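You operate a simulated robot arm through the tools that you are given. There is no shell and no other tool. Be economical: measure what you need, move in short steps, check, and stop when the job is done.

You run a simulated robot arm. Do the job below in one go: nothing can be reset, and whatever is moved stays where it is left.

## Task
Pull the 2  plug and bring the cream meter's pointer into green.
Fine: plug in the plug rest and coil slider at START before the brass link goes ON, range to LOW only after that, pointer set by the coil slider and never past the scale's end, link OFF and range HIGH afterwards, other plugs left alone.

Only the result counts: the job must be done as asked and must still hold three seconds after the hand-in. Knocking over, shifting, dropping, spilling or breaking anything else fails it.

## Robot
A 6-joint arm with a two-finger parallel gripper, fixed in place. Base frame: the origin is at the foot of the arm, x ahead of it, y to its left, z up. Lengths are in m, angles in rad, forces in N, time in s.
Its first joint turns from -1.152 to 1.152 rad. Payload 2.9 kg.
Tool frame: the origin (TCP) lies between the finger pads and is the grasp point; the fingertips stand 0.03 m ahead of it; z points along the fingers, y is the line along which they close. Largest opening 0.11 m; finger width 0.02, thickness 0.01; the body of the gripper, 0.048 by 0.112 m, starts 0.055 m behind the TCP.
Orientation is told as [roll, pitch, yaw] about the base's x, y, z axes, in that order, counted from this pose: with the fingers straight down and closing along the base's y, the tool's x points along the base's -x, its y along +y and its z along -z.

## Interface
- The arm moves only by the tool servo_tool. Its argument "motion" is a list of rows, each an object (a shift or turn left out is 0, a gripper value left out holds the last) with "fingers": the opening, from 0 (shut) to 1 (fully open); "linear": the shift along the tool's x, y, z in mm, a list of three; "rot": the turn, a rotation vector about the tool's x, y, z in rad, a list of three. In form: [{"fingers": fingers, "linear": [dx, dy, dz], "rot": [ax, ay, az]}, ...]. A call has 1 to 8 rows; each row is the pose to reach, as a shift and turn from the pose commanded when the call began, along the tool's axes at that moment. A row lasts 0.2 s, in which the tool goes at most 0.05 m and 0.15 rad; a call with a longer step from one row to the next is refused whole, and so is a gripper value outside its range. Where a pose cannot be reached the arm comes as near as it can. A force on the tool above 60 N (or 10 N above the force at the start of the call, whichever is more), or a blocked arm, ends the call early, and 0.2 s more pass. The fingers move at their own pace (about 0.108 m/s each) and stop on an object; they squeeze with about 39 N. The grip force told is the motor's: it shows also when the fingers shut on nothing. Time passes only in rows, and 0.2 s behind the last, so rows that repeat a pose let the fingers close. The reply holds the time, the measured pose of the TCP, the force on the tool along the base axes, the opening and the grip force, in the units named above and with some noise.
- Cameras (640 x 400 px; columns grow to the right, rows downward): "scene" is fixed at [0.1051, 0.4826, 1.3606]; the picture's right is [-0.34, -0.94, 0.00], its down [-0.68, 0.24, -0.69] and it looks along [0.65, -0.23, -0.72] (base axes); focal length 270 px, centre (320, 200). "wrist" rides on the gripper at [0.072, 0.017, -0.103] in the tool frame; the picture's right is [-0.23, 0.97, 0.00], its down [-0.76, -0.18, -0.62] and it looks along [-0.61, -0.14, 0.78] (tool axes); focal length 222 px, centre (320, 200). There is no depth. A picture from a camera that has moved, and an enlarged one, comes with that camera's place and axes in the base frame and with its lens. The place of the scene camera against the robot may be out by one fixed shift of up to 0.025 m in any direction.
- camera(camera): a new picture of that camera. It takes no simulated time.
- inspect(camera, box): a new picture of the part [left, top, right, bottom] of that camera's present view, enlarged. It takes no simulated time.
- job_done(): hands the job in; it is judged then, once.

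Work in short steps. Places have to be worked out from the pictures, the camera data and where the tool is seen: move nearer, look again, correct. Check each grasp and each placing, and mend what went wrong. You have 120 turns and 64 pictures in all, those below and enlarged ones among them. Open the gripper and draw the arm clear of the work before you hand the job in, unless the task says otherwise; then end with one line.

The tools are called after "Call:" as a command line: name --argument value ..., lists and objects as JSON in quotes. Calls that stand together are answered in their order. servo_tool: Moves the arm, as the interface text tells. Its arguments: {"type":"object","properties":{"motion":{"type":"array","items":{"type":"object","properties":{"fingers":{"type":"number"},"linear":{"type":"array","items":{"type":"number"}},"rot":{"type":"array","items":{"type":"number"}}}}}},"required":["motion"]} The other tools are called the same way: camera (camera) takes a picture; inspect (camera, box) takes an enlarged picture of a part of a camera's view; job_done () hands the job in.

At the start:

```text
time_s: 0.0
tcp_pos: [0.3114, 0.262, 1.1654]
ee_rot: [0.0, 0.001, -0.001]
force: [-0.4, -0.4, -0.4]
grip_width: 0.11
gripper_force: 0.1
```

scene: 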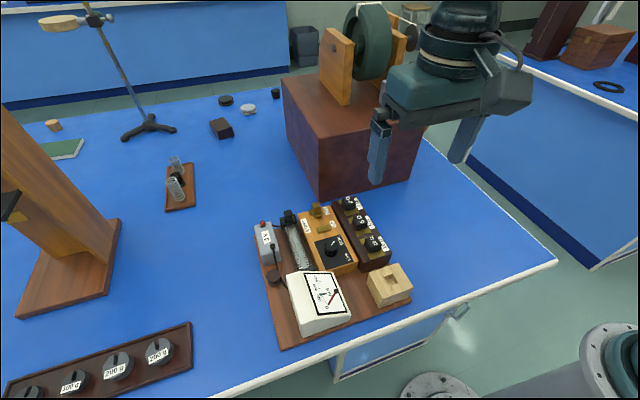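
wrist: 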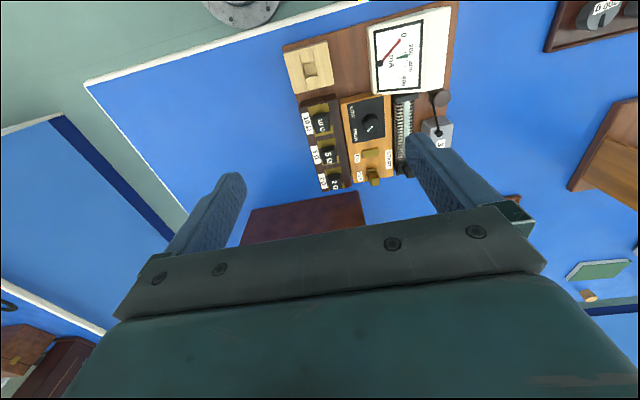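

I start with enlarged views of the apparatus from both cameras.

Call:
inspect --camera "scene" --box '[240, 180, 430, 350]'

Call:
inspect --camera "wrist" --box '[270, 0, 470, 200]'

```text
2.35 times, centred on (335, 265) of scene
camera zoom: at [0.1051, 0.4826, 1.3606], right [-0.34, -0.94, 0.0], down [-0.68, 0.24, -0.69], along [0.65, -0.23, -0.72], focal length 635 px, centre (285, 47)
```

zoom: 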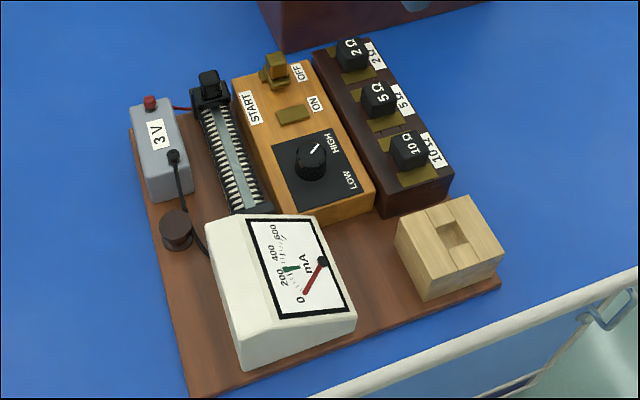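

```text
2.00 times, centred on (370, 100) of wrist
camera zoom: at [0.2385, 0.2804, 1.2687], right [0.23, 0.97, 0.0], down [0.76, -0.18, 0.62], along [0.61, -0.14, -0.78], focal length 444 px, centre (220, 400)
```

zoom: 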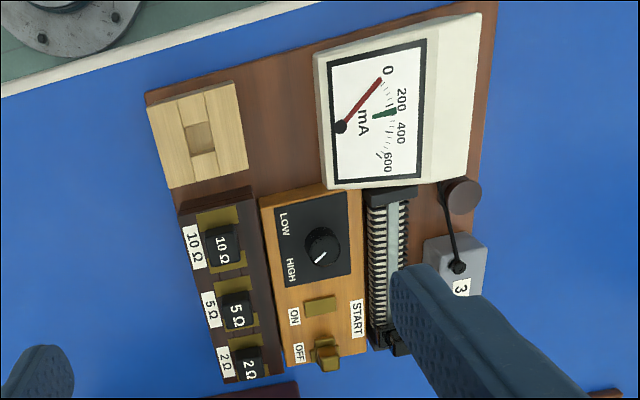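

The set runs along x: plugs at y≈0.256 (2 Ω at x≈0.48, 10 Ω at x≈0.36) and the rest at x≈0.29. I lower the tool a little to get a closer look, staying well above everything.

Call:
servo_tool --motion '[{"fingers": 1, "linear": [-20, 0, 40]}, {"linear": [-40, 0, 80]}, {"linear": [-60, 0, 110]}, {"linear": [-60, 0, 110]}]'

Call:
camera --camera "wrist"

```text
time_s: 1.0
tcp_pos: [0.3694, 0.2638, 1.0541]
ee_rot: [0.001, -0.003, -0.001]
force: [0.6, -0.6, 1.1]
grip_width: 0.11
gripper_force: 0.0
```

```text
59 pictures are left
camera wrist: at [0.2963, 0.2816, 1.1582], right [0.23, 0.97, 0.0], down [0.76, -0.18, 0.62], along [0.61, -0.14, -0.78], focal length 222 px, centre (320, 200)
```

wrist: 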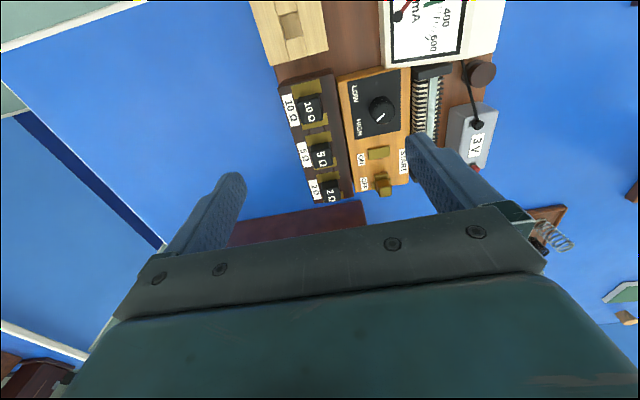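

The fingers hide the slider, so I narrow them and zoom in.

Call:
servo_tool --motion '[{"fingers": 0.4}, {"fingers": 0.4}, {"fingers": 0.4}]'

Call:
inspect --camera "wrist" --box '[270, 60, 510, 210]'

Call:
inspect --camera "scene" --box '[250, 190, 360, 270]'

```text
time_s: 1.8
tcp_pos: [0.3681, 0.2623, 1.0542]
ee_rot: [0.001, 0.0, 0.001]
force: [0.4, -0.3, 0.5]
grip_width: 0.0438
gripper_force: 0.1
```

```text
2.67 times, centred on (390, 135) of wrist
camera zoom: at [0.2961, 0.2817, 1.1585], right [0.23, 0.97, 0.0], down [0.76, -0.18, 0.62], along [0.61, -0.14, -0.78], focal length 592 px, centre (133, 373)
```

zoom: 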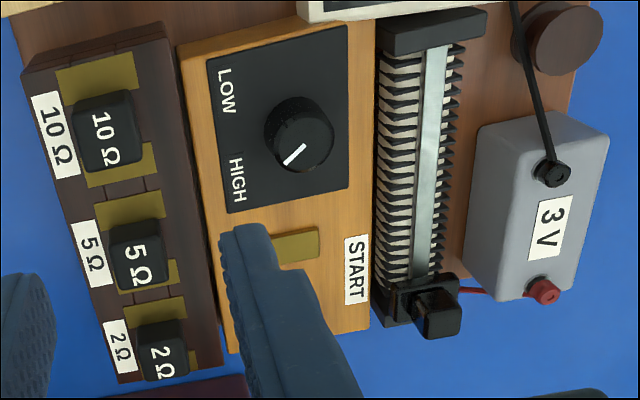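

```text
5.00 times, centred on (305, 230) of scene
camera zoom: at [0.1051, 0.4826, 1.3606], right [-0.34, -0.94, 0.0], down [-0.68, 0.24, -0.69], along [0.65, -0.23, -0.72], focal length 1349 px, centre (395, 50)
```

zoom: 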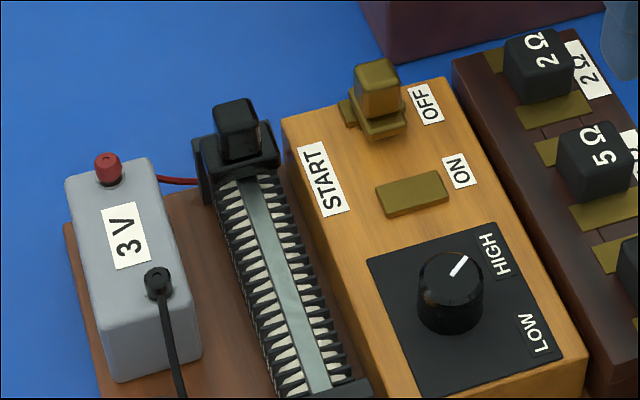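

The slider sits at the far, START end, and the link is on OFF. I move above the 2 Ω plug (x≈0.48) with a safe margin and look down the approach line.

Call:
servo_tool --motion '[{"linear": [-40, 0, 10]}, {"linear": [-80, 0, 30]}, {"linear": [-110, -6, 50]}, {"linear": [-110, -6, 50]}]'

Call:
camera --camera "wrist"

Call:
camera --camera "scene"

```text
time_s: 2.8
tcp_pos: [0.4795, 0.2593, 1.0031]
ee_rot: [-0.001, -0.001, -0.001]
force: [0.8, 0.9, 0.2]
grip_width: 0.0438
gripper_force: 0.0
```

```text
56 pictures are left
camera wrist: at [0.4081, 0.2766, 1.1079], right [0.23, 0.97, 0.0], down [0.76, -0.18, 0.62], along [0.61, -0.14, -0.78], focal length 222 px, centre (320, 200)
```

wrist: 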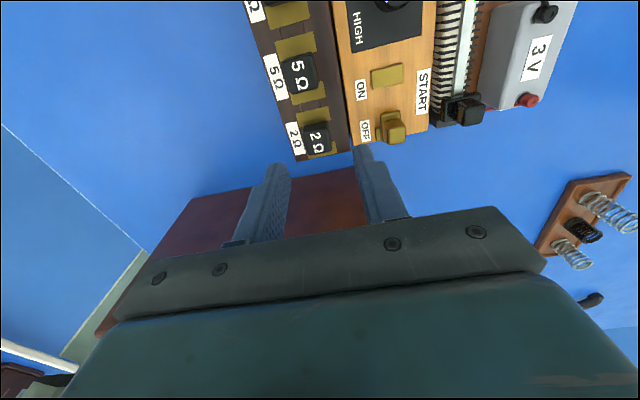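

```text
55 pictures are left
```

scene: 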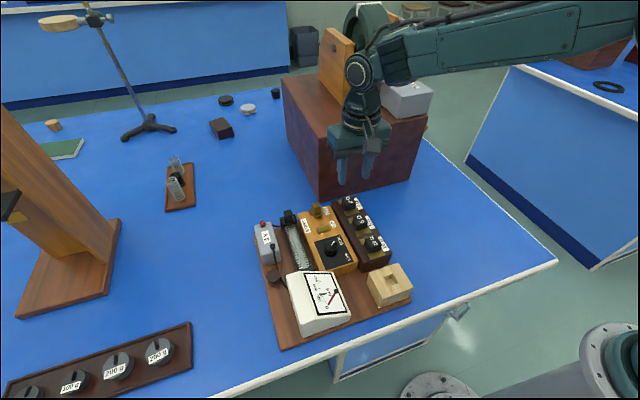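

Triangulating the 2 Ω cap gives about (0.506, 0.251, top ≈0.872). The brown block behind it is close, so I check its height and clearance before going down.

Call:
inspect --camera "scene" --box '[270, 40, 450, 220]'

Call:
inspect --camera "wrist" --box '[240, 0, 500, 200]'

```text
2.22 times, centred on (360, 130) of scene
camera zoom: at [0.1051, 0.4826, 1.3606], right [-0.34, -0.94, 0.0], down [-0.68, 0.24, -0.69], along [0.65, -0.23, -0.72], focal length 600 px, centre (231, 356)
```

zoom: 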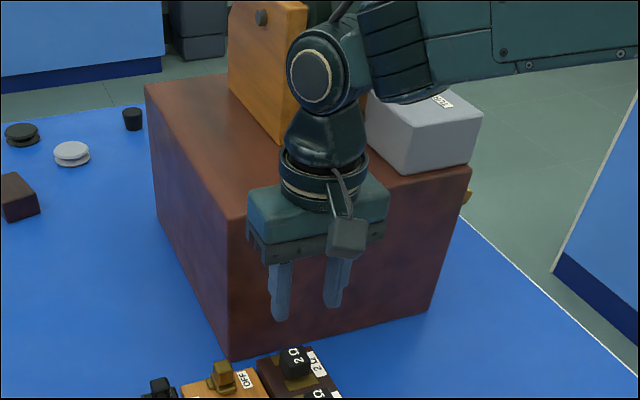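

```text
2.00 times, centred on (370, 100) of wrist
camera zoom: at [0.4081, 0.2766, 1.1079], right [0.23, 0.97, 0.0], down [0.76, -0.18, 0.62], along [0.61, -0.14, -0.78], focal length 444 px, centre (220, 400)
```

zoom: 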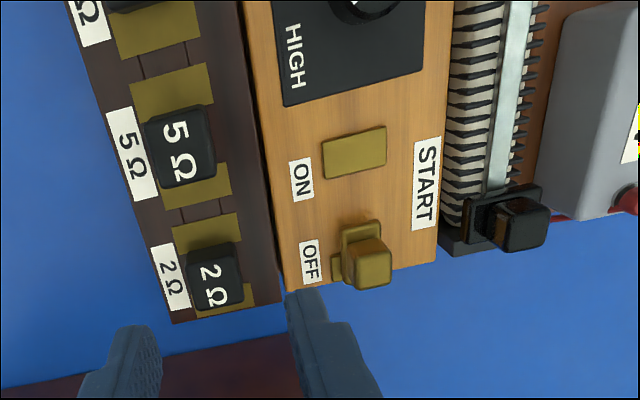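

The block top is at z≈1.03 and its face at x≈0.57, which leaves about 2 cm beside the wrist. I align over the 2 Ω cap and descend to fingertips at ≈0.90.

Call:
servo_tool --motion '[{"fingers": 0.5, "linear": [-26, -9, 25]}, {"linear": [-26, -9, 50]}, {"linear": [-26, -9, 70]}, {"linear": [-26, -9, 70]}]'

Call:
inspect --camera "wrist" --box '[220, 60, 420, 220]'

Call:
inspect --camera "scene" --box '[290, 130, 410, 230]'

```text
time_s: 3.8
tcp_pos: [0.5057, 0.2478, 0.9348]
ee_rot: [0.0, 0.0, 0.0]
force: [0.3, -0.1, 0.2]
grip_width: 0.055
gripper_force: 0.1
```

```text
2.50 times, centred on (320, 140) of wrist
camera zoom: at [0.4341, 0.2667, 1.0389], right [0.23, 0.97, 0.0], down [0.76, -0.18, 0.62], along [0.61, -0.14, -0.78], focal length 555 px, centre (320, 350)
```

zoom: 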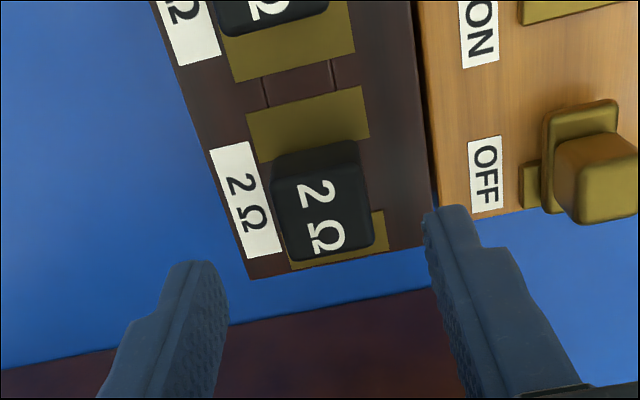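

```text
4.00 times, centred on (350, 180) of scene
camera zoom: at [0.1051, 0.4826, 1.3606], right [-0.34, -0.94, 0.0], down [-0.68, 0.24, -0.69], along [0.65, -0.23, -0.72], focal length 1079 px, centre (200, 280)
```

zoom: 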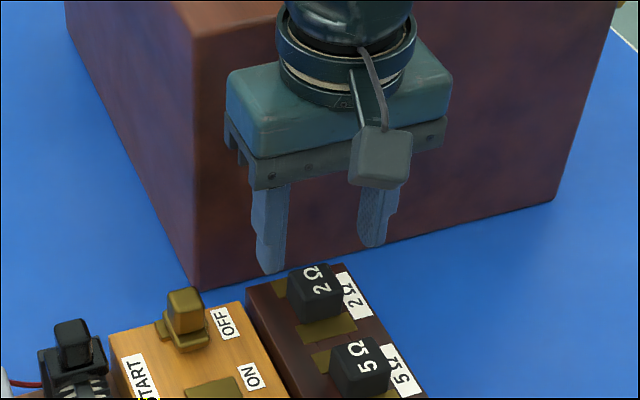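

The two views together put the cap top between z≈0.875 and 0.892, at x≈0.50 and y≈0.252. I centre on that and go down 20 mm with the fingers straddling the cap.

Call:
servo_tool --motion '[{"linear": [4, 4, 0]}, {"linear": [4, 4, 10]}, {"linear": [4, 4, 20]}, {"linear": [4, 4, 20]}]'

Call:
inspect --camera "wrist" --box '[220, 60, 420, 220]'

Call:
inspect --camera "scene" --box '[290, 130, 410, 230]'

```text
time_s: 4.8
tcp_pos: [0.5026, 0.2524, 0.9135]
ee_rot: [-0.001, -0.001, 0.0]
force: [0.8, 0.0, 0.5]
grip_width: 0.055
gripper_force: 0.0
```

```text
2.50 times, centred on (320, 140) of wrist
camera zoom: at [0.4303, 0.2703, 1.0181], right [0.23, 0.97, 0.0], down [0.76, -0.18, 0.62], along [0.61, -0.14, -0.78], focal length 555 px, centre (320, 350)
```

zoom: 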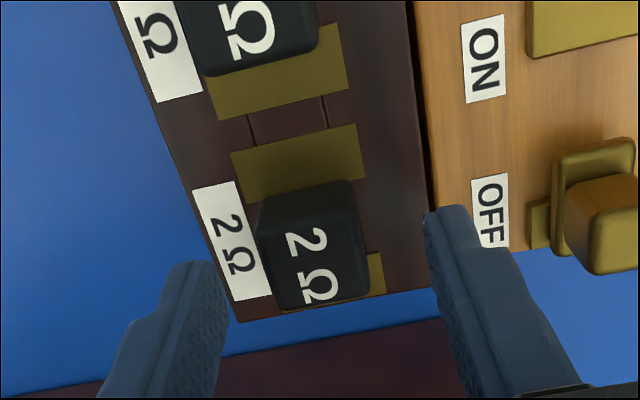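

```text
4.00 times, centred on (350, 180) of scene
camera zoom: at [0.1051, 0.4826, 1.3606], right [-0.34, -0.94, 0.0], down [-0.68, 0.24, -0.69], along [0.65, -0.23, -0.72], focal length 1079 px, centre (200, 280)
```

zoom: 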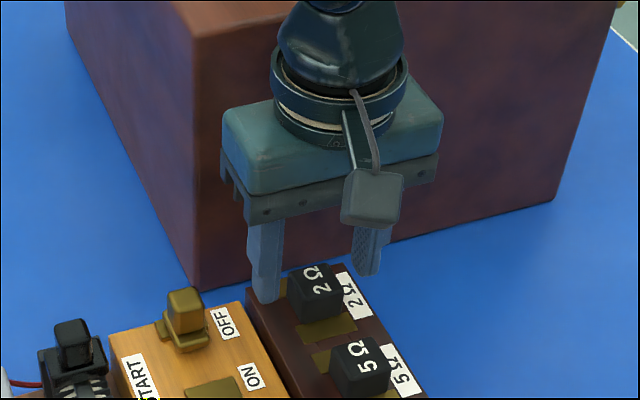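

Cap centre is now (≈0.505, ≈0.249, top 0.873) with a width of ≈30 mm. I shift -3 mm in y and +2 mm in x, narrow to 44 mm to stay clear of the switch box, and descend 18 mm.

Call:
servo_tool --motion '[{"fingers": 0.42, "linear": [-2, -3, 0]}, {"linear": [-2, -3, 8]}, {"linear": [-2, -3, 14]}, {"linear": [-2, -3, 18]}, {"linear": [-2, -3, 18]}]'

Call:
inspect --camera "wrist" --box '[220, 60, 420, 220]'

Call:
inspect --camera "scene" --box '[310, 160, 390, 230]'

```text
time_s: 6.0
tcp_pos: [0.5057, 0.2485, 0.8971]
ee_rot: [-0.001, 0.0, -0.001]
force: [0.6, -0.5, -0.2]
grip_width: 0.0466
gripper_force: 0.1
```

```text
2.50 times, centred on (320, 140) of wrist
camera zoom: at [0.4332, 0.2668, 1.0007], right [0.23, 0.97, 0.0], down [0.76, -0.18, 0.62], along [0.61, -0.14, -0.78], focal length 555 px, centre (320, 350)
```

zoom: 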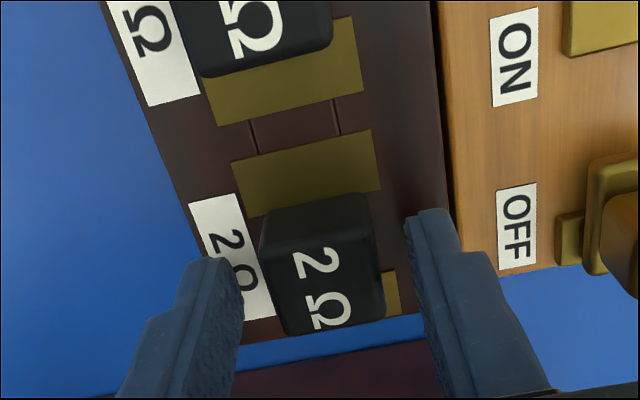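

```text
5.71 times, centred on (350, 195) of scene
camera zoom: at [0.1051, 0.4826, 1.3606], right [-0.34, -0.94, 0.0], down [-0.68, 0.24, -0.69], along [0.65, -0.23, -0.72], focal length 1542 px, centre (149, 229)
```

zoom: 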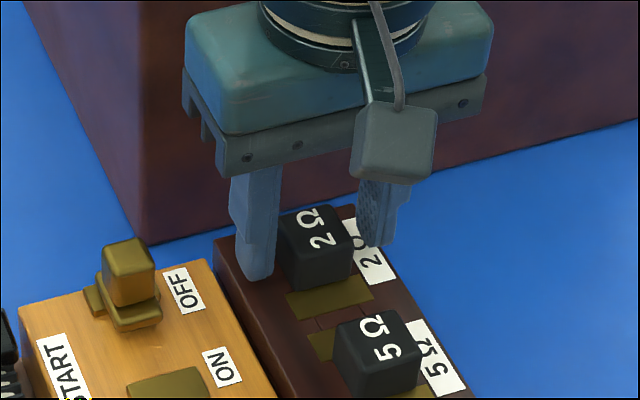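

The cap is well centred between the fingers with the tips near the block top, so I close on it.

Call:
servo_tool --motion '[{"fingers": 0.42, "linear": [0, 0, 3]}, {"fingers": 0.1, "linear": [0, 0, 3]}, {"fingers": 0.1, "linear": [0, 0, 3]}, {"fingers": 0.1, "linear": [0, 0, 3]}]'

Call:
inspect --camera "scene" --box '[310, 160, 390, 230]'

```text
time_s: 7.0
tcp_pos: [0.5045, 0.2496, 0.894]
ee_rot: [0.001, 0.0, -0.001]
force: [0.1, 0.5, 1.7]
grip_width: 0.0266
gripper_force: 38.7
```

```text
5.71 times, centred on (350, 195) of scene
camera zoom: at [0.1051, 0.4826, 1.3606], right [-0.34, -0.94, 0.0], down [-0.68, 0.24, -0.69], along [0.65, -0.23, -0.72], focal length 1542 px, centre (149, 229)
```

zoom: 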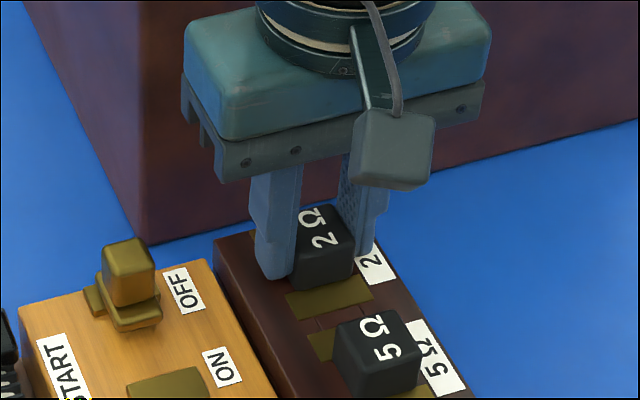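

Gripped (26.6 mm wide). I pull straight up.

Call:
servo_tool --motion '[{"linear": [0, 0, -5]}, {"linear": [0, 0, -12]}, {"linear": [0, 0, -22]}, {"linear": [0, 0, -35]}, {"linear": [0, 0, -50]}, {"linear": [0, 0, -50]}]'

Call:
inspect --camera "scene" --box '[310, 130, 410, 230]'

Call:
camera --camera "wrist"

```text
time_s: 8.4
tcp_pos: [0.505, 0.248, 0.9451]
ee_rot: [0.0, 0.002, 0.0]
force: [0.5, -0.2, -0.5]
grip_width: 0.0268
gripper_force: 39.5
```

```text
4.00 times, centred on (360, 180) of scene
camera zoom: at [0.1051, 0.4826, 1.3606], right [-0.34, -0.94, 0.0], down [-0.68, 0.24, -0.69], along [0.65, -0.23, -0.72], focal length 1079 px, centre (160, 280)
```

zoom: 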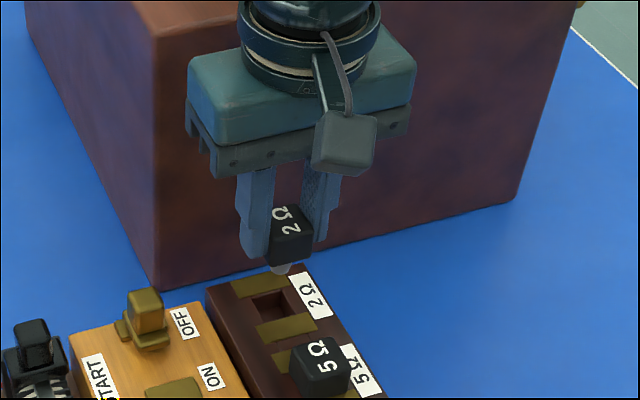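

```text
44 pictures are left
camera wrist: at [0.4332, 0.2666, 1.0481], right [0.23, 0.97, 0.0], down [0.76, -0.18, 0.62], along [0.61, -0.14, -0.78], focal length 222 px, centre (320, 200)
```

wrist: 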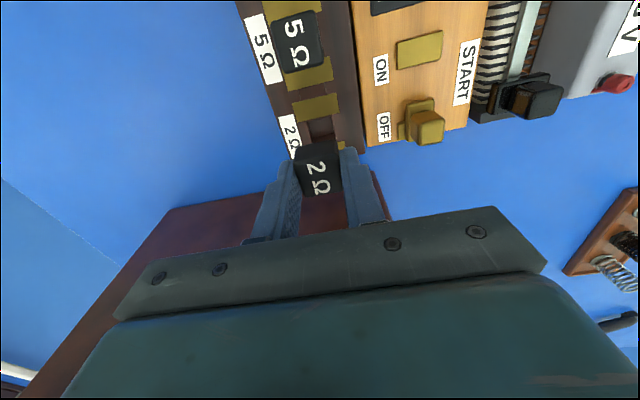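

The plug is out and firmly held. I raise it clear and carry it over the rest, at about (0.292, 0.254), to look.

Call:
servo_tool --motion '[{"linear": [0, 0, -35]}, {"linear": [45, 1, -45]}, {"linear": [90, 2, -45]}, {"linear": [135, 4, -45]}, {"linear": [180, 5, -45]}, {"linear": [213, 6, -45]}, {"linear": [213, 6, -45]}]'

Call:
camera --camera "wrist"

Call:
inspect --camera "scene" --box '[280, 180, 440, 340]'

```text
time_s: 10.0
tcp_pos: [0.2912, 0.2545, 0.9877]
ee_rot: [0.002, -0.001, 0.0]
force: [0.3, 0.6, 0.6]
grip_width: 0.0268
gripper_force: 39.1
```

```text
43 pictures are left
camera wrist: at [0.2186, 0.2735, 1.0921], right [0.23, 0.97, 0.0], down [0.76, -0.18, 0.62], along [0.61, -0.14, -0.78], focal length 222 px, centre (320, 200)
```

wrist: 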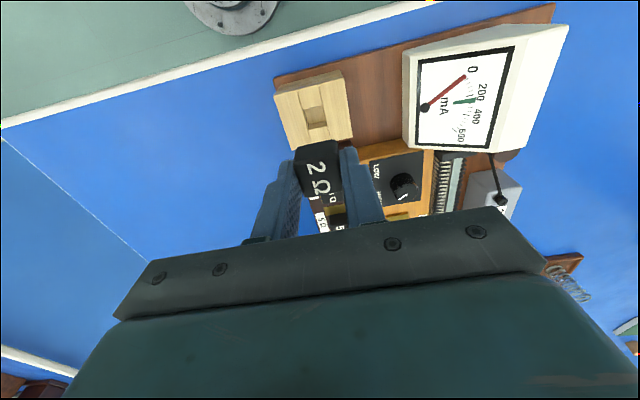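

```text
2.50 times, centred on (360, 260) of scene
camera zoom: at [0.1051, 0.4826, 1.3606], right [-0.34, -0.94, 0.0], down [-0.68, 0.24, -0.69], along [0.65, -0.23, -0.72], focal length 674 px, centre (220, 50)
```

zoom: 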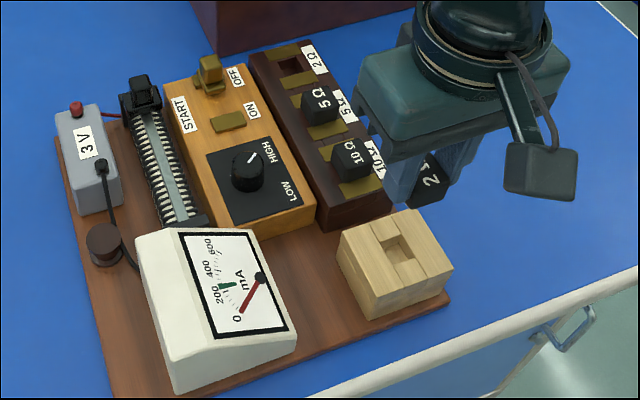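

The hole triangulates to (0.292, 0.253, ≈0.866). I lower to just above it (TCP ≈0.928), with 3 mm of x correction for where the plug sits in the grip.

Call:
servo_tool --motion '[{"linear": [-3, -2, 20]}, {"linear": [-3, -2, 40]}, {"linear": [-3, -2, 60]}, {"linear": [-3, -2, 60]}]'

Call:
inspect --camera "wrist" --box '[240, 80, 400, 220]'

Call:
inspect --camera "scene" --box '[340, 220, 440, 310]'

```text
time_s: 11.0
tcp_pos: [0.2951, 0.2528, 0.9286]
ee_rot: [-0.001, 0.0, -0.001]
force: [-0.3, 1.2, 0.2]
grip_width: 0.0267
gripper_force: 39.2
```

```text
2.86 times, centred on (320, 150) of wrist
camera zoom: at [0.2224, 0.2706, 1.0323], right [0.23, 0.97, 0.0], down [0.76, -0.18, 0.62], along [0.61, -0.14, -0.78], focal length 635 px, centre (320, 343)
```

zoom: 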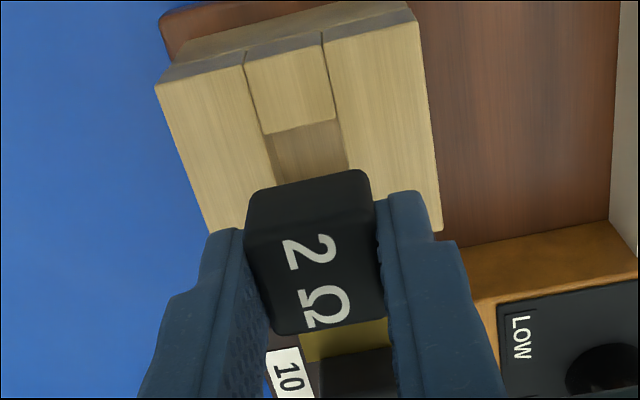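

```text
4.44 times, centred on (390, 265) of scene
camera zoom: at [0.1051, 0.4826, 1.3606], right [-0.34, -0.94, 0.0], down [-0.68, 0.24, -0.69], along [0.65, -0.23, -0.72], focal length 1199 px, centre (9, -89)
```

zoom: 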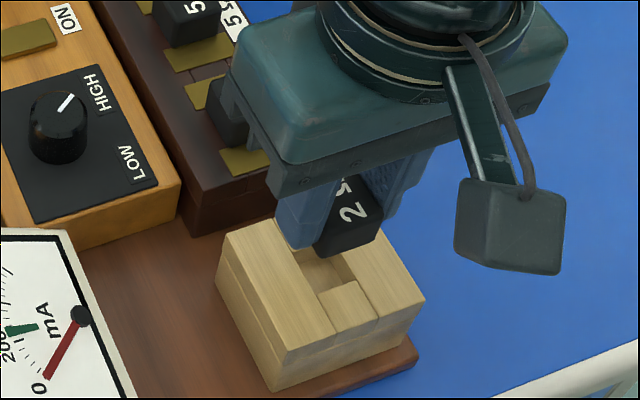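

The cap centre (≈0.2914, 0.2531) sits right over the hole (0.2915, 0.2531). I lower gently in small steps.

Call:
servo_tool --motion '[{"linear": [0, 0, 4]}, {"linear": [0, 0, 8]}, {"linear": [0, 0, 12]}, {"linear": [0, 0, 12]}]'

Call:
inspect --camera "scene" --box '[340, 220, 440, 310]'

```text
time_s: 12.0
tcp_pos: [0.2948, 0.2529, 0.916]
ee_rot: [0.0, 0.0, 0.0]
force: [-0.8, -0.9, -0.7]
grip_width: 0.0269
gripper_force: 38.9
```

```text
4.44 times, centred on (390, 265) of scene
camera zoom: at [0.1051, 0.4826, 1.3606], right [-0.34, -0.94, 0.0], down [-0.68, 0.24, -0.69], along [0.65, -0.23, -0.72], focal length 1199 px, centre (9, -89)
```

zoom: 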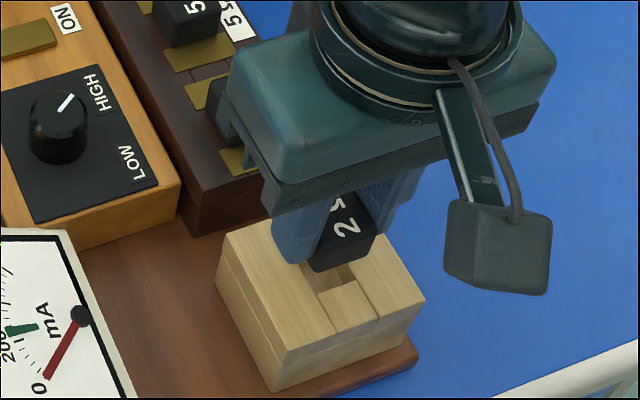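

No contact yet, so I continue down in small steps.

Call:
servo_tool --motion '[{"linear": [0, 0, 4]}, {"linear": [0, 0, 8]}, {"linear": [0, 0, 12]}, {"linear": [0, 0, 12]}]'

Call:
inspect --camera "scene" --box '[340, 220, 440, 310]'

Call:
inspect --camera "wrist" --box '[240, 80, 400, 220]'

```text
time_s: 13.0
tcp_pos: [0.2949, 0.2539, 0.9059]
ee_rot: [0.001, 0.0, 0.0]
force: [0.3, 0.5, -0.1]
grip_width: 0.0268
gripper_force: 38.6
```

```text
4.44 times, centred on (390, 265) of scene
camera zoom: at [0.1051, 0.4826, 1.3606], right [-0.34, -0.94, 0.0], down [-0.68, 0.24, -0.69], along [0.65, -0.23, -0.72], focal length 1199 px, centre (9, -89)
```

zoom: 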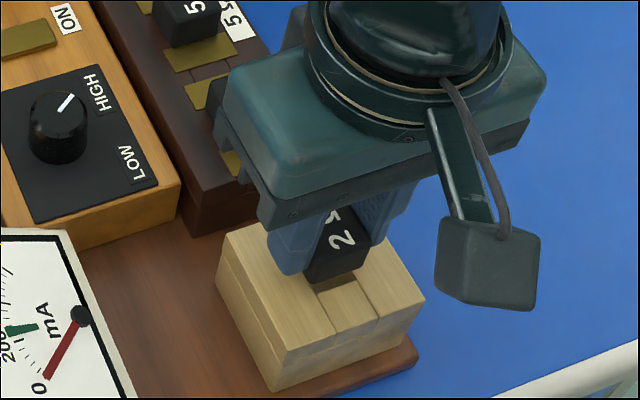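

```text
2.86 times, centred on (320, 150) of wrist
camera zoom: at [0.2224, 0.2706, 1.0089], right [0.23, 0.97, 0.0], down [0.76, -0.18, 0.62], along [0.61, -0.14, -0.78], focal length 635 px, centre (320, 343)
```

zoom: 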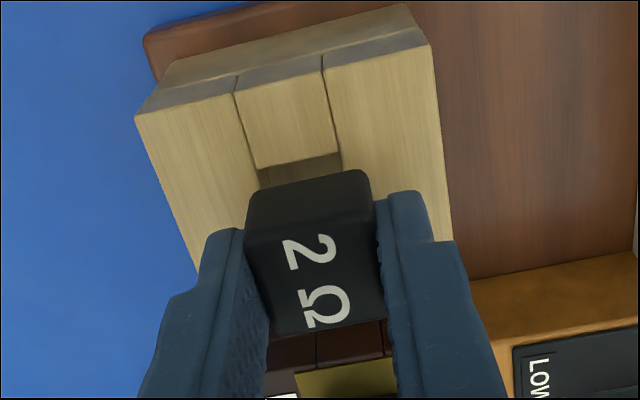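

Rest top estimates near 0.865–0.873 and there is still no contact force. I shift -1 mm in x and keep lowering in small steps.

Call:
servo_tool --motion '[{"linear": [1, 0, 2]}, {"linear": [1, 0, 5]}, {"linear": [1, 0, 8]}, {"linear": [1, 0, 8]}]'

Call:
inspect --camera "scene" --box '[340, 220, 440, 310]'

```text
time_s: 14.0
tcp_pos: [0.2954, 0.2522, 0.8973]
ee_rot: [-0.001, 0.0, 0.001]
force: [-0.4, 0.2, -0.2]
grip_width: 0.0267
gripper_force: 39.0
```

```text
4.44 times, centred on (390, 265) of scene
camera zoom: at [0.1051, 0.4826, 1.3606], right [-0.34, -0.94, 0.0], down [-0.68, 0.24, -0.69], along [0.65, -0.23, -0.72], focal length 1199 px, centre (9, -89)
```

zoom: 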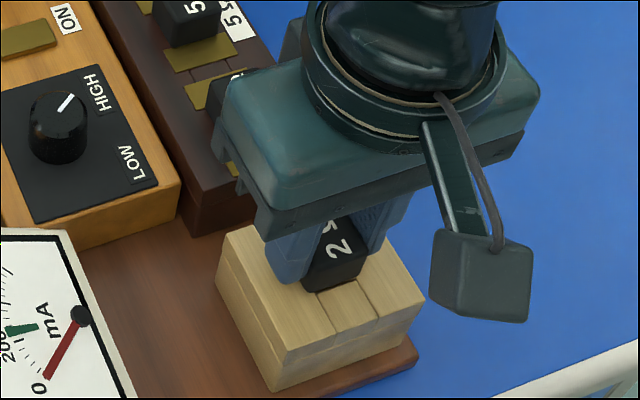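

It looks nearly seated, so I feel for contact with finer steps.

Call:
servo_tool --motion '[{"linear": [0, 0, 1]}, {"linear": [0, 0, 2]}, {"linear": [0, 0, 3]}, {"linear": [0, 0, 3]}]'

Call:
inspect --camera "wrist" --box '[240, 80, 400, 220]'

```text
time_s: 15.0
tcp_pos: [0.2939, 0.2524, 0.8951]
ee_rot: [0.0, 0.001, 0.0]
force: [0.3, -5.4, 7.2]
grip_width: 0.0268
gripper_force: 38.7
```

```text
2.86 times, centred on (320, 150) of wrist
camera zoom: at [0.2213, 0.2709, 0.9981], right [0.23, 0.97, 0.0], down [0.76, -0.18, 0.62], along [0.61, -0.14, -0.78], focal length 635 px, centre (320, 343)
```

zoom: 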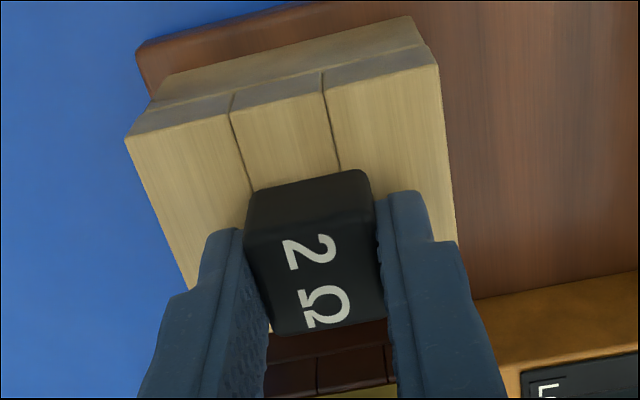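

A contact of 7 N up and -5 N sideways appeared. I check whether the cap is flush.

Call:
inspect --camera "scene" --box '[370, 250, 430, 300]'

```text
8.00 times, centred on (400, 275) of scene
camera zoom: at [0.1051, 0.4824, 1.3607], right [-0.34, -0.94, 0.0], down [-0.68, 0.24, -0.69], along [0.65, -0.23, -0.72], focal length 2158 px, centre (-320, -400)
```

zoom: 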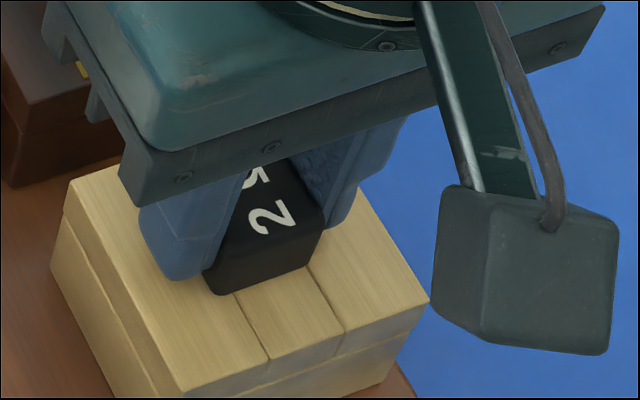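

The cap looks about 1.5 mm too far to +y relative to the centre plank, which agrees with the sideways force. I relieve it by -1.5 mm in y and press slightly.

Call:
servo_tool --motion '[{"linear": [0, -1.5, -1]}, {"linear": [0, -1.5, 0]}, {"linear": [0, -1.5, 1.5]}, {"linear": [0, -1.5, 1.5]}]'

```text
time_s: 16.0
tcp_pos: [0.294, 0.2515, 0.8942]
ee_rot: [0.002, 0.0, 0.003]
force: [-9.2, 3.4, 31.1]
grip_width: 0.0268
gripper_force: 39.4
```

It is stiff now (31 N) at the same height where the plug was seated in its socket, with no visible gap, so it is in. I ease off the pressure, open slightly, and check.

Call:
servo_tool --motion '[{"linear": [0.5, 0.3, -2]}, {"linear": [0.5, 0.3, -2]}, {"fingers": 0.36, "linear": [0.5, 0.3, -2]}, {"fingers": 0.4, "linear": [0.5, 0.3, -2]}, {"fingers": 0.42, "linear": [0.5, 0.3, -2]}]'

Call:
inspect --camera "scene" --box '[370, 250, 430, 300]'

```text
time_s: 17.2
tcp_pos: [0.2929, 0.2501, 0.8935]
ee_rot: [0.0, 0.0, 0.0]
force: [0.4, -0.5, -0.5]
grip_width: 0.0465
gripper_force: 0.0
```

```text
8.00 times, centred on (400, 275) of scene
camera zoom: at [0.1051, 0.4826, 1.3606], right [-0.34, -0.94, 0.0], down [-0.68, 0.24, -0.69], along [0.65, -0.23, -0.72], focal length 2158 px, centre (-320, -400)
```

zoom: 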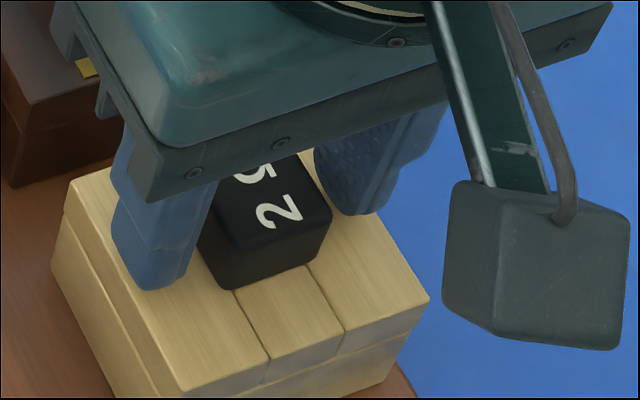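

The plug rests flush in the rest. I rise straight up and move over to view the link and slider.

Call:
servo_tool --motion '[{"linear": [0, 0, -20]}, {"linear": [0, 0, -60]}, {"linear": [0, 0, -100]}, {"linear": [-40, 0, -110]}, {"linear": [-80, 25, -110]}, {"linear": [-120, 50, -110]}, {"linear": [-160, 80, -110]}, {"linear": [-160, 80, -110]}]'

Call:
camera --camera "wrist"

Call:
inspect --camera "scene" --box '[240, 190, 430, 350]'

```text
time_s: 19.0
tcp_pos: [0.4543, 0.3305, 1.0018]
ee_rot: [0.0, 0.0, -0.001]
force: [0.2, -0.3, 0.0]
grip_width: 0.0462
gripper_force: 0.1
```

```text
32 pictures are left
camera wrist: at [0.382, 0.3485, 1.106], right [0.23, 0.97, 0.0], down [0.76, -0.18, 0.62], along [0.61, -0.14, -0.78], focal length 222 px, centre (320, 200)
```

wrist: 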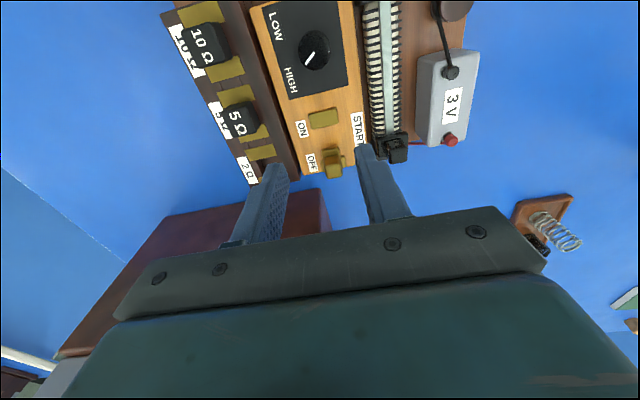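

```text
2.50 times, centred on (335, 270) of scene
camera zoom: at [0.1051, 0.4826, 1.3606], right [-0.34, -0.94, 0.0], down [-0.68, 0.24, -0.69], along [0.65, -0.23, -0.72], focal length 674 px, centre (282, 25)
```

zoom: 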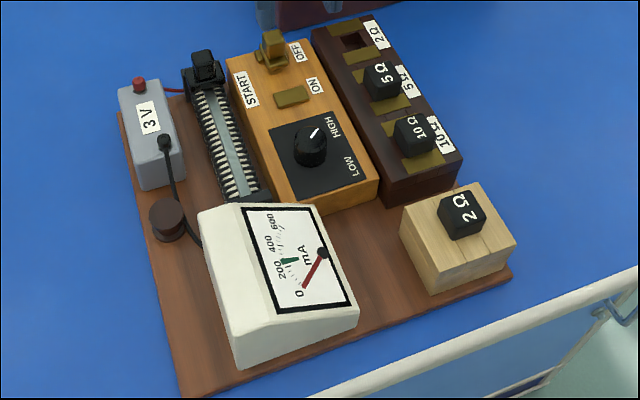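

The plug is neatly in the rest and the 2 Ω gap is open. I now approach the link knob, at about (0.513, 0.334, 0.875–0.885).

Call:
servo_tool --motion '[{"fingers": 0.38, "linear": [-30, 2, 20]}, {"linear": [-56, 3, 40]}, {"linear": [-56, 3, 65]}, {"linear": [-56, 3, 65]}]'

Call:
inspect --camera "wrist" --box '[220, 40, 460, 220]'

Call:
inspect --camera "scene" --box '[270, 150, 370, 240]'

```text
time_s: 20.0
tcp_pos: [0.5109, 0.3331, 0.937]
ee_rot: [-0.001, 0.003, 0.001]
force: [-0.8, 0.1, -0.6]
grip_width: 0.0419
gripper_force: 0.0
```

```text
2.22 times, centred on (340, 130) of wrist
camera zoom: at [0.4379, 0.3521, 1.0419], right [0.23, 0.97, 0.0], down [0.76, -0.18, 0.62], along [0.61, -0.14, -0.78], focal length 494 px, centre (276, 356)
```

zoom: 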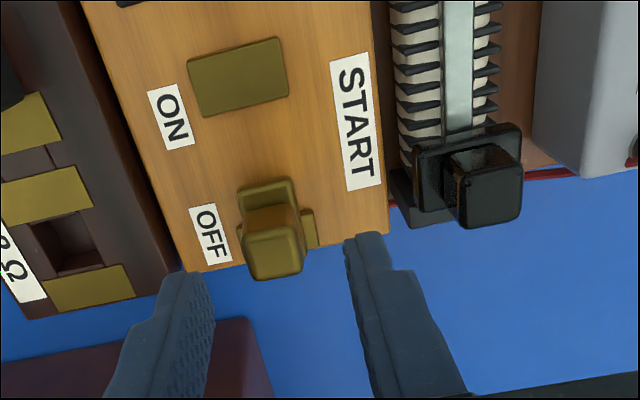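

```text
4.44 times, centred on (320, 195) of scene
camera zoom: at [0.1051, 0.4826, 1.3606], right [-0.34, -0.94, 0.0], down [-0.68, 0.24, -0.69], along [0.65, -0.23, -0.72], focal length 1199 px, centre (320, 222)
```

zoom: 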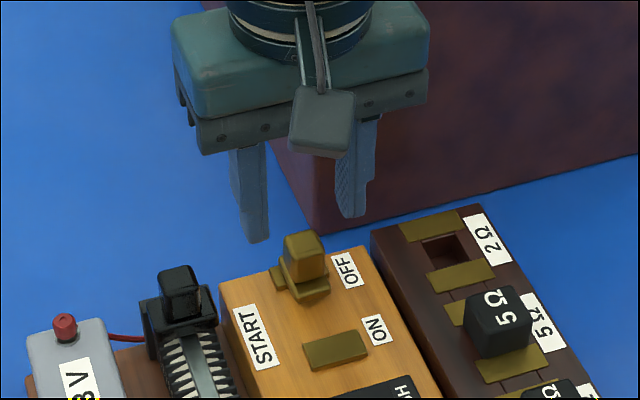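

The knob is laterally centred. I descend 25 mm straddling it, shifting +4 mm in x, and look again.

Call:
servo_tool --motion '[{"linear": [-4, 0, 8]}, {"linear": [-4, 0, 16]}, {"linear": [-4, 0, 25]}, {"linear": [-4, 0, 25]}]'

Call:
inspect --camera "wrist" --box '[220, 60, 420, 220]'

Call:
inspect --camera "scene" --box '[280, 170, 350, 230]'

```text
time_s: 21.0
tcp_pos: [0.5143, 0.3333, 0.9137]
ee_rot: [-0.002, 0.002, -0.001]
force: [0.9, 0.1, 0.2]
grip_width: 0.0419
gripper_force: 0.0
```

```text
2.50 times, centred on (320, 140) of wrist
camera zoom: at [0.4419, 0.3524, 1.0182], right [0.23, 0.97, 0.0], down [0.76, -0.18, 0.62], along [0.61, -0.14, -0.78], focal length 555 px, centre (320, 350)
```

zoom: 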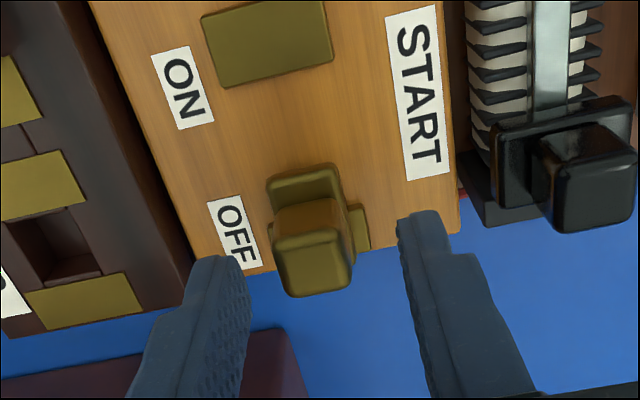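

```text
6.67 times, centred on (315, 200) of scene
camera zoom: at [0.1051, 0.4826, 1.3606], right [-0.34, -0.94, 0.0], down [-0.68, 0.24, -0.69], along [0.65, -0.23, -0.72], focal length 1798 px, centre (353, 200)
```

zoom: 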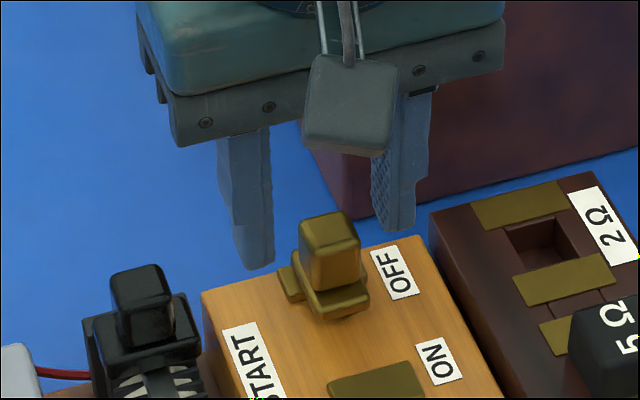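

Alignment is good, so I descend 12 mm more and close on the knob.

Call:
servo_tool --motion '[{"linear": [-2, 0, 6]}, {"linear": [-2, 0, 12]}, {"linear": [-2, 0, 12]}, {"fingers": 0.05, "linear": [-2, 0, 12]}, {"fingers": 0.05, "linear": [-2, 0, 12]}, {"fingers": 0.05, "linear": [-2, 0, 12]}]'

Call:
inspect --camera "scene" --box '[280, 170, 350, 230]'

```text
time_s: 22.4
tcp_pos: [0.5152, 0.3322, 0.903]
ee_rot: [-0.001, -0.001, -0.002]
force: [-0.3, -22.5, 4.7]
grip_width: 0.0198
gripper_force: 44.7
```

```text
6.67 times, centred on (315, 200) of scene
camera zoom: at [0.1051, 0.482, 1.3608], right [-0.34, -0.94, 0.0], down [-0.68, 0.24, -0.69], along [0.65, -0.23, -0.72], focal length 1798 px, centre (353, 200)
```

zoom: 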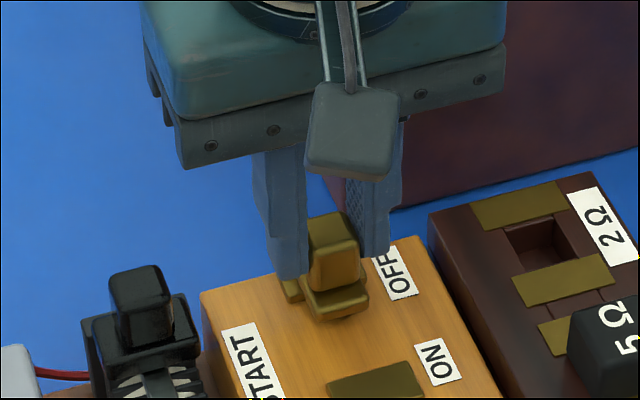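

Gripped (19.8 mm), but there is -22 N in y, so the link is guided and I am slightly off. I relieve 1 mm to -y and check.

Call:
servo_tool --motion '[{"linear": [0, -1, 0]}, {"linear": [0, -1, 0]}]'

```text
time_s: 23.0
tcp_pos: [0.5149, 0.333, 0.9026]
ee_rot: [0.001, -0.001, -0.001]
force: [1.2, -22.2, 5.9]
grip_width: 0.0197
gripper_force: 45.2
```

Call:
servo_tool --motion '[{"linear": [0, -1, 0]}, {"linear": [0, -2, 0]}, {"linear": [0, -2, 0]}]'

```text
time_s: 23.8
tcp_pos: [0.5145, 0.3323, 0.9023]
ee_rot: [0.002, -0.001, 0.001]
force: [-0.4, -9.6, -1.1]
grip_width: 0.0201
gripper_force: 45.2
```

Relaxing (-9.6 N). I take one more millimetre, then test sliding a few mm toward ON (-x).

Call:
servo_tool --motion '[{"linear": [0, -1, 0]}, {"linear": [2, -1, 0]}, {"linear": [5, -1, 0]}, {"linear": [5, -1, 0]}]'

Call:
inspect --camera "scene" --box '[280, 170, 350, 230]'

```text
time_s: 24.8
tcp_pos: [0.5111, 0.3318, 0.9029]
ee_rot: [0.001, -0.002, 0.004]
force: [0.1, 8.3, -7.1]
grip_width: 0.0199
gripper_force: 45.2
```

```text
6.67 times, centred on (315, 200) of scene
camera zoom: at [0.1052, 0.4829, 1.3605], right [-0.34, -0.94, 0.0], down [-0.68, 0.24, -0.69], along [0.65, -0.23, -0.72], focal length 1798 px, centre (353, 200)
```

zoom: 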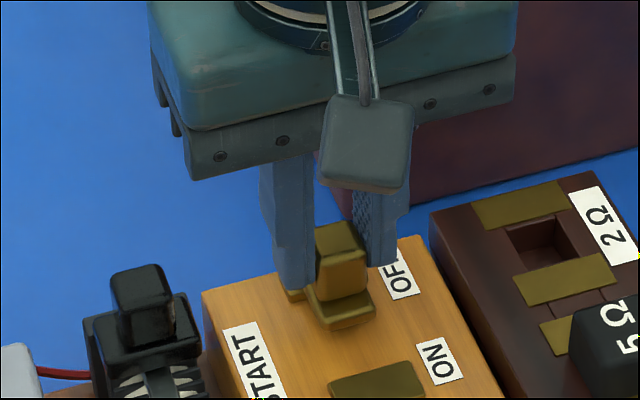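

The link slides along x. Before taking it to ON I want the coil slider confirmed at START, so I slide the link back the few mm, release, and go check the slider.

Call:
servo_tool --motion '[{"linear": [-3, 0, 0]}, {"linear": [-5, 0, 0]}, {"fingers": 0.38, "linear": [-5, 0, 0]}, {"linear": [-5, 0, 0]}, {"linear": [-5, 0, -20]}, {"linear": [-5, 0, -50]}, {"linear": [-5, 35, -50]}, {"linear": [0, 68, -50]}]'

Call:
inspect --camera "wrist" --box '[220, 40, 460, 220]'

Call:
inspect --camera "scene" --box '[260, 160, 350, 240]'

```text
time_s: 26.6
tcp_pos: [0.5108, 0.397, 0.9506]
ee_rot: [0.0, 0.0, 0.0]
force: [0.7, 0.3, -0.5]
grip_width: 0.0418
gripper_force: 0.1
```

```text
2.22 times, centred on (340, 130) of wrist
camera zoom: at [0.4379, 0.4157, 1.0557], right [0.23, 0.97, 0.0], down [0.76, -0.18, 0.62], along [0.61, -0.14, -0.78], focal length 494 px, centre (276, 356)
```

zoom: 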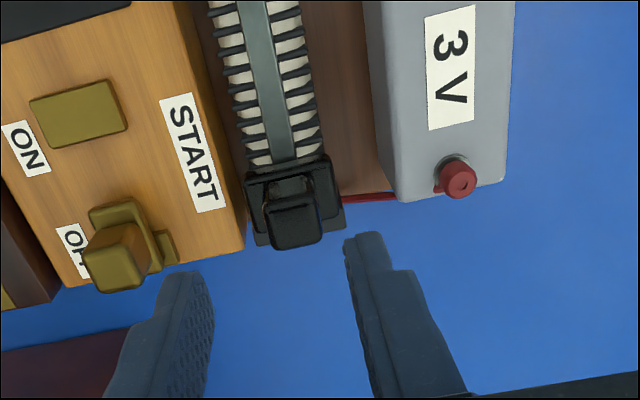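

```text
5.00 times, centred on (305, 200) of scene
camera zoom: at [0.1051, 0.4825, 1.3606], right [-0.34, -0.94, 0.0], down [-0.68, 0.24, -0.69], along [0.65, -0.23, -0.72], focal length 1349 px, centre (395, 200)
```

zoom: 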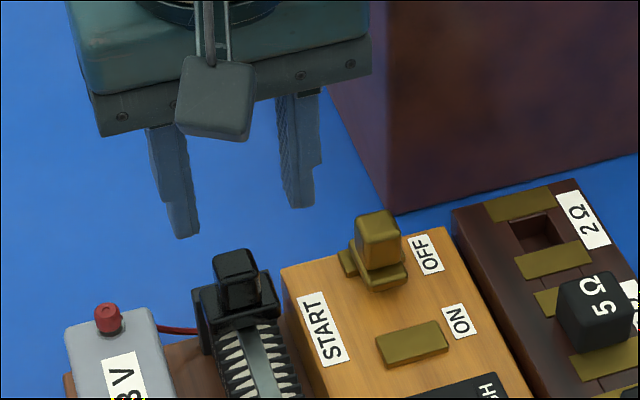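

The slider knob is at about (0.508, 0.404). I narrow to 36 mm, align and descend partly.

Call:
servo_tool --motion '[{"fingers": 0.33, "linear": [2, 7, 0]}, {"linear": [2, 7, 10]}, {"linear": [2, 7, 22]}, {"linear": [2, 7, 30]}, {"linear": [2, 7, 30]}]'

Call:
inspect --camera "wrist" --box '[240, 60, 440, 220]'

Call:
inspect --camera "scene" --box '[260, 170, 330, 230]'

```text
time_s: 27.8
tcp_pos: [0.5078, 0.4034, 0.9239]
ee_rot: [0.0, -0.001, -0.001]
force: [-0.4, 0.3, -1.1]
grip_width: 0.0364
gripper_force: 0.1
```

```text
2.50 times, centred on (340, 140) of wrist
camera zoom: at [0.4362, 0.4224, 1.0261], right [0.23, 0.97, 0.0], down [0.76, -0.18, 0.62], along [0.61, -0.14, -0.78], focal length 555 px, centre (270, 350)
```

zoom: 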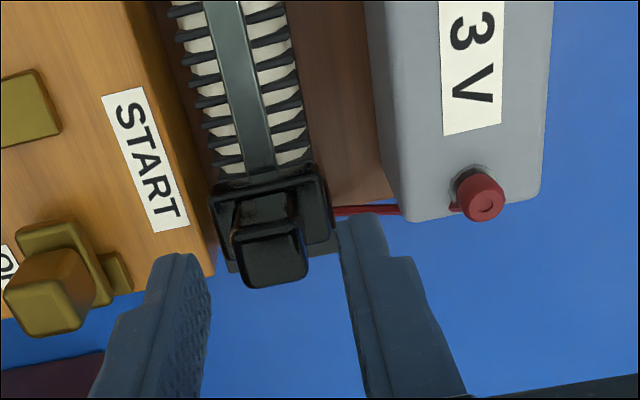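

```text
6.67 times, centred on (295, 200) of scene
camera zoom: at [0.1051, 0.4826, 1.3606], right [-0.34, -0.94, 0.0], down [-0.68, 0.24, -0.69], along [0.65, -0.23, -0.72], focal length 1798 px, centre (487, 200)
```

zoom: 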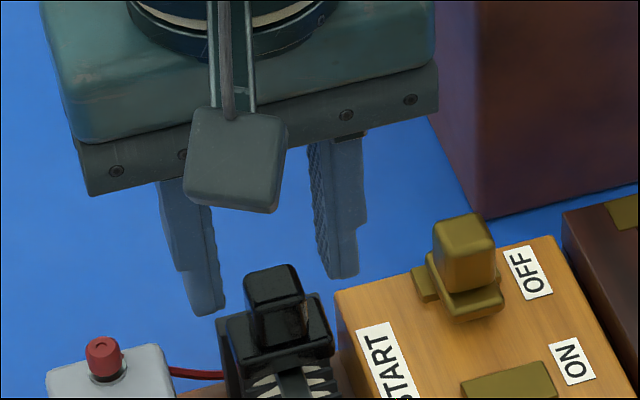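

Well centred. I descend 17 mm and close on the knob.

Call:
servo_tool --motion '[{"linear": [0, 0, 6]}, {"linear": [0, 0, 12]}, {"linear": [0, 0, 17]}, {"linear": [0, 0, 17]}, {"fingers": 0.05, "linear": [0, 0, 17]}, {"fingers": 0.05, "linear": [0, 0, 17]}, {"fingers": 0.05, "linear": [0, 0, 17]}]'

Call:
inspect --camera "scene" --box '[260, 170, 330, 230]'

```text
time_s: 29.4
tcp_pos: [0.5094, 0.404, 0.9059]
ee_rot: [-0.001, 0.001, -0.002]
force: [-1.0, -8.6, 2.4]
grip_width: 0.0199
gripper_force: 45.1
```

```text
6.67 times, centred on (295, 200) of scene
camera zoom: at [0.1051, 0.4823, 1.3607], right [-0.34, -0.94, 0.0], down [-0.68, 0.24, -0.69], along [0.65, -0.23, -0.72], focal length 1798 px, centre (487, 200)
```

zoom: 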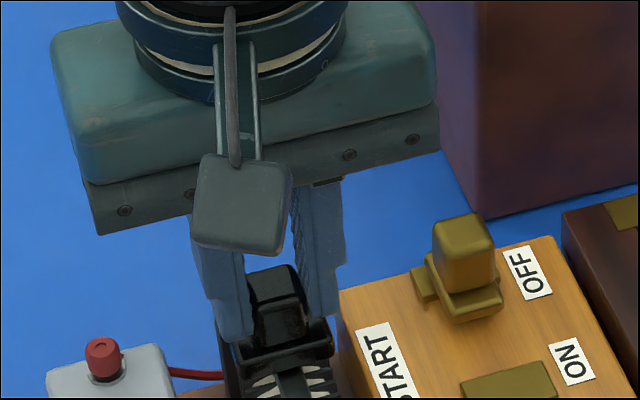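

Gripped (19.9 mm). I push gently toward +x (START) to feel whether it is already at the stop.

Call:
servo_tool --motion '[{"linear": [-1, -0.5, 0]}, {"linear": [-2, -0.5, 0]}, {"linear": [-3, -0.5, 0]}, {"linear": [-3, -0.5, 0]}]'

```text
time_s: 30.4
tcp_pos: [0.5084, 0.4037, 0.9044]
ee_rot: [-0.006, 0.006, 0.003]
force: [-30.8, -13.8, 5.6]
grip_width: 0.0196
gripper_force: 45.5
```

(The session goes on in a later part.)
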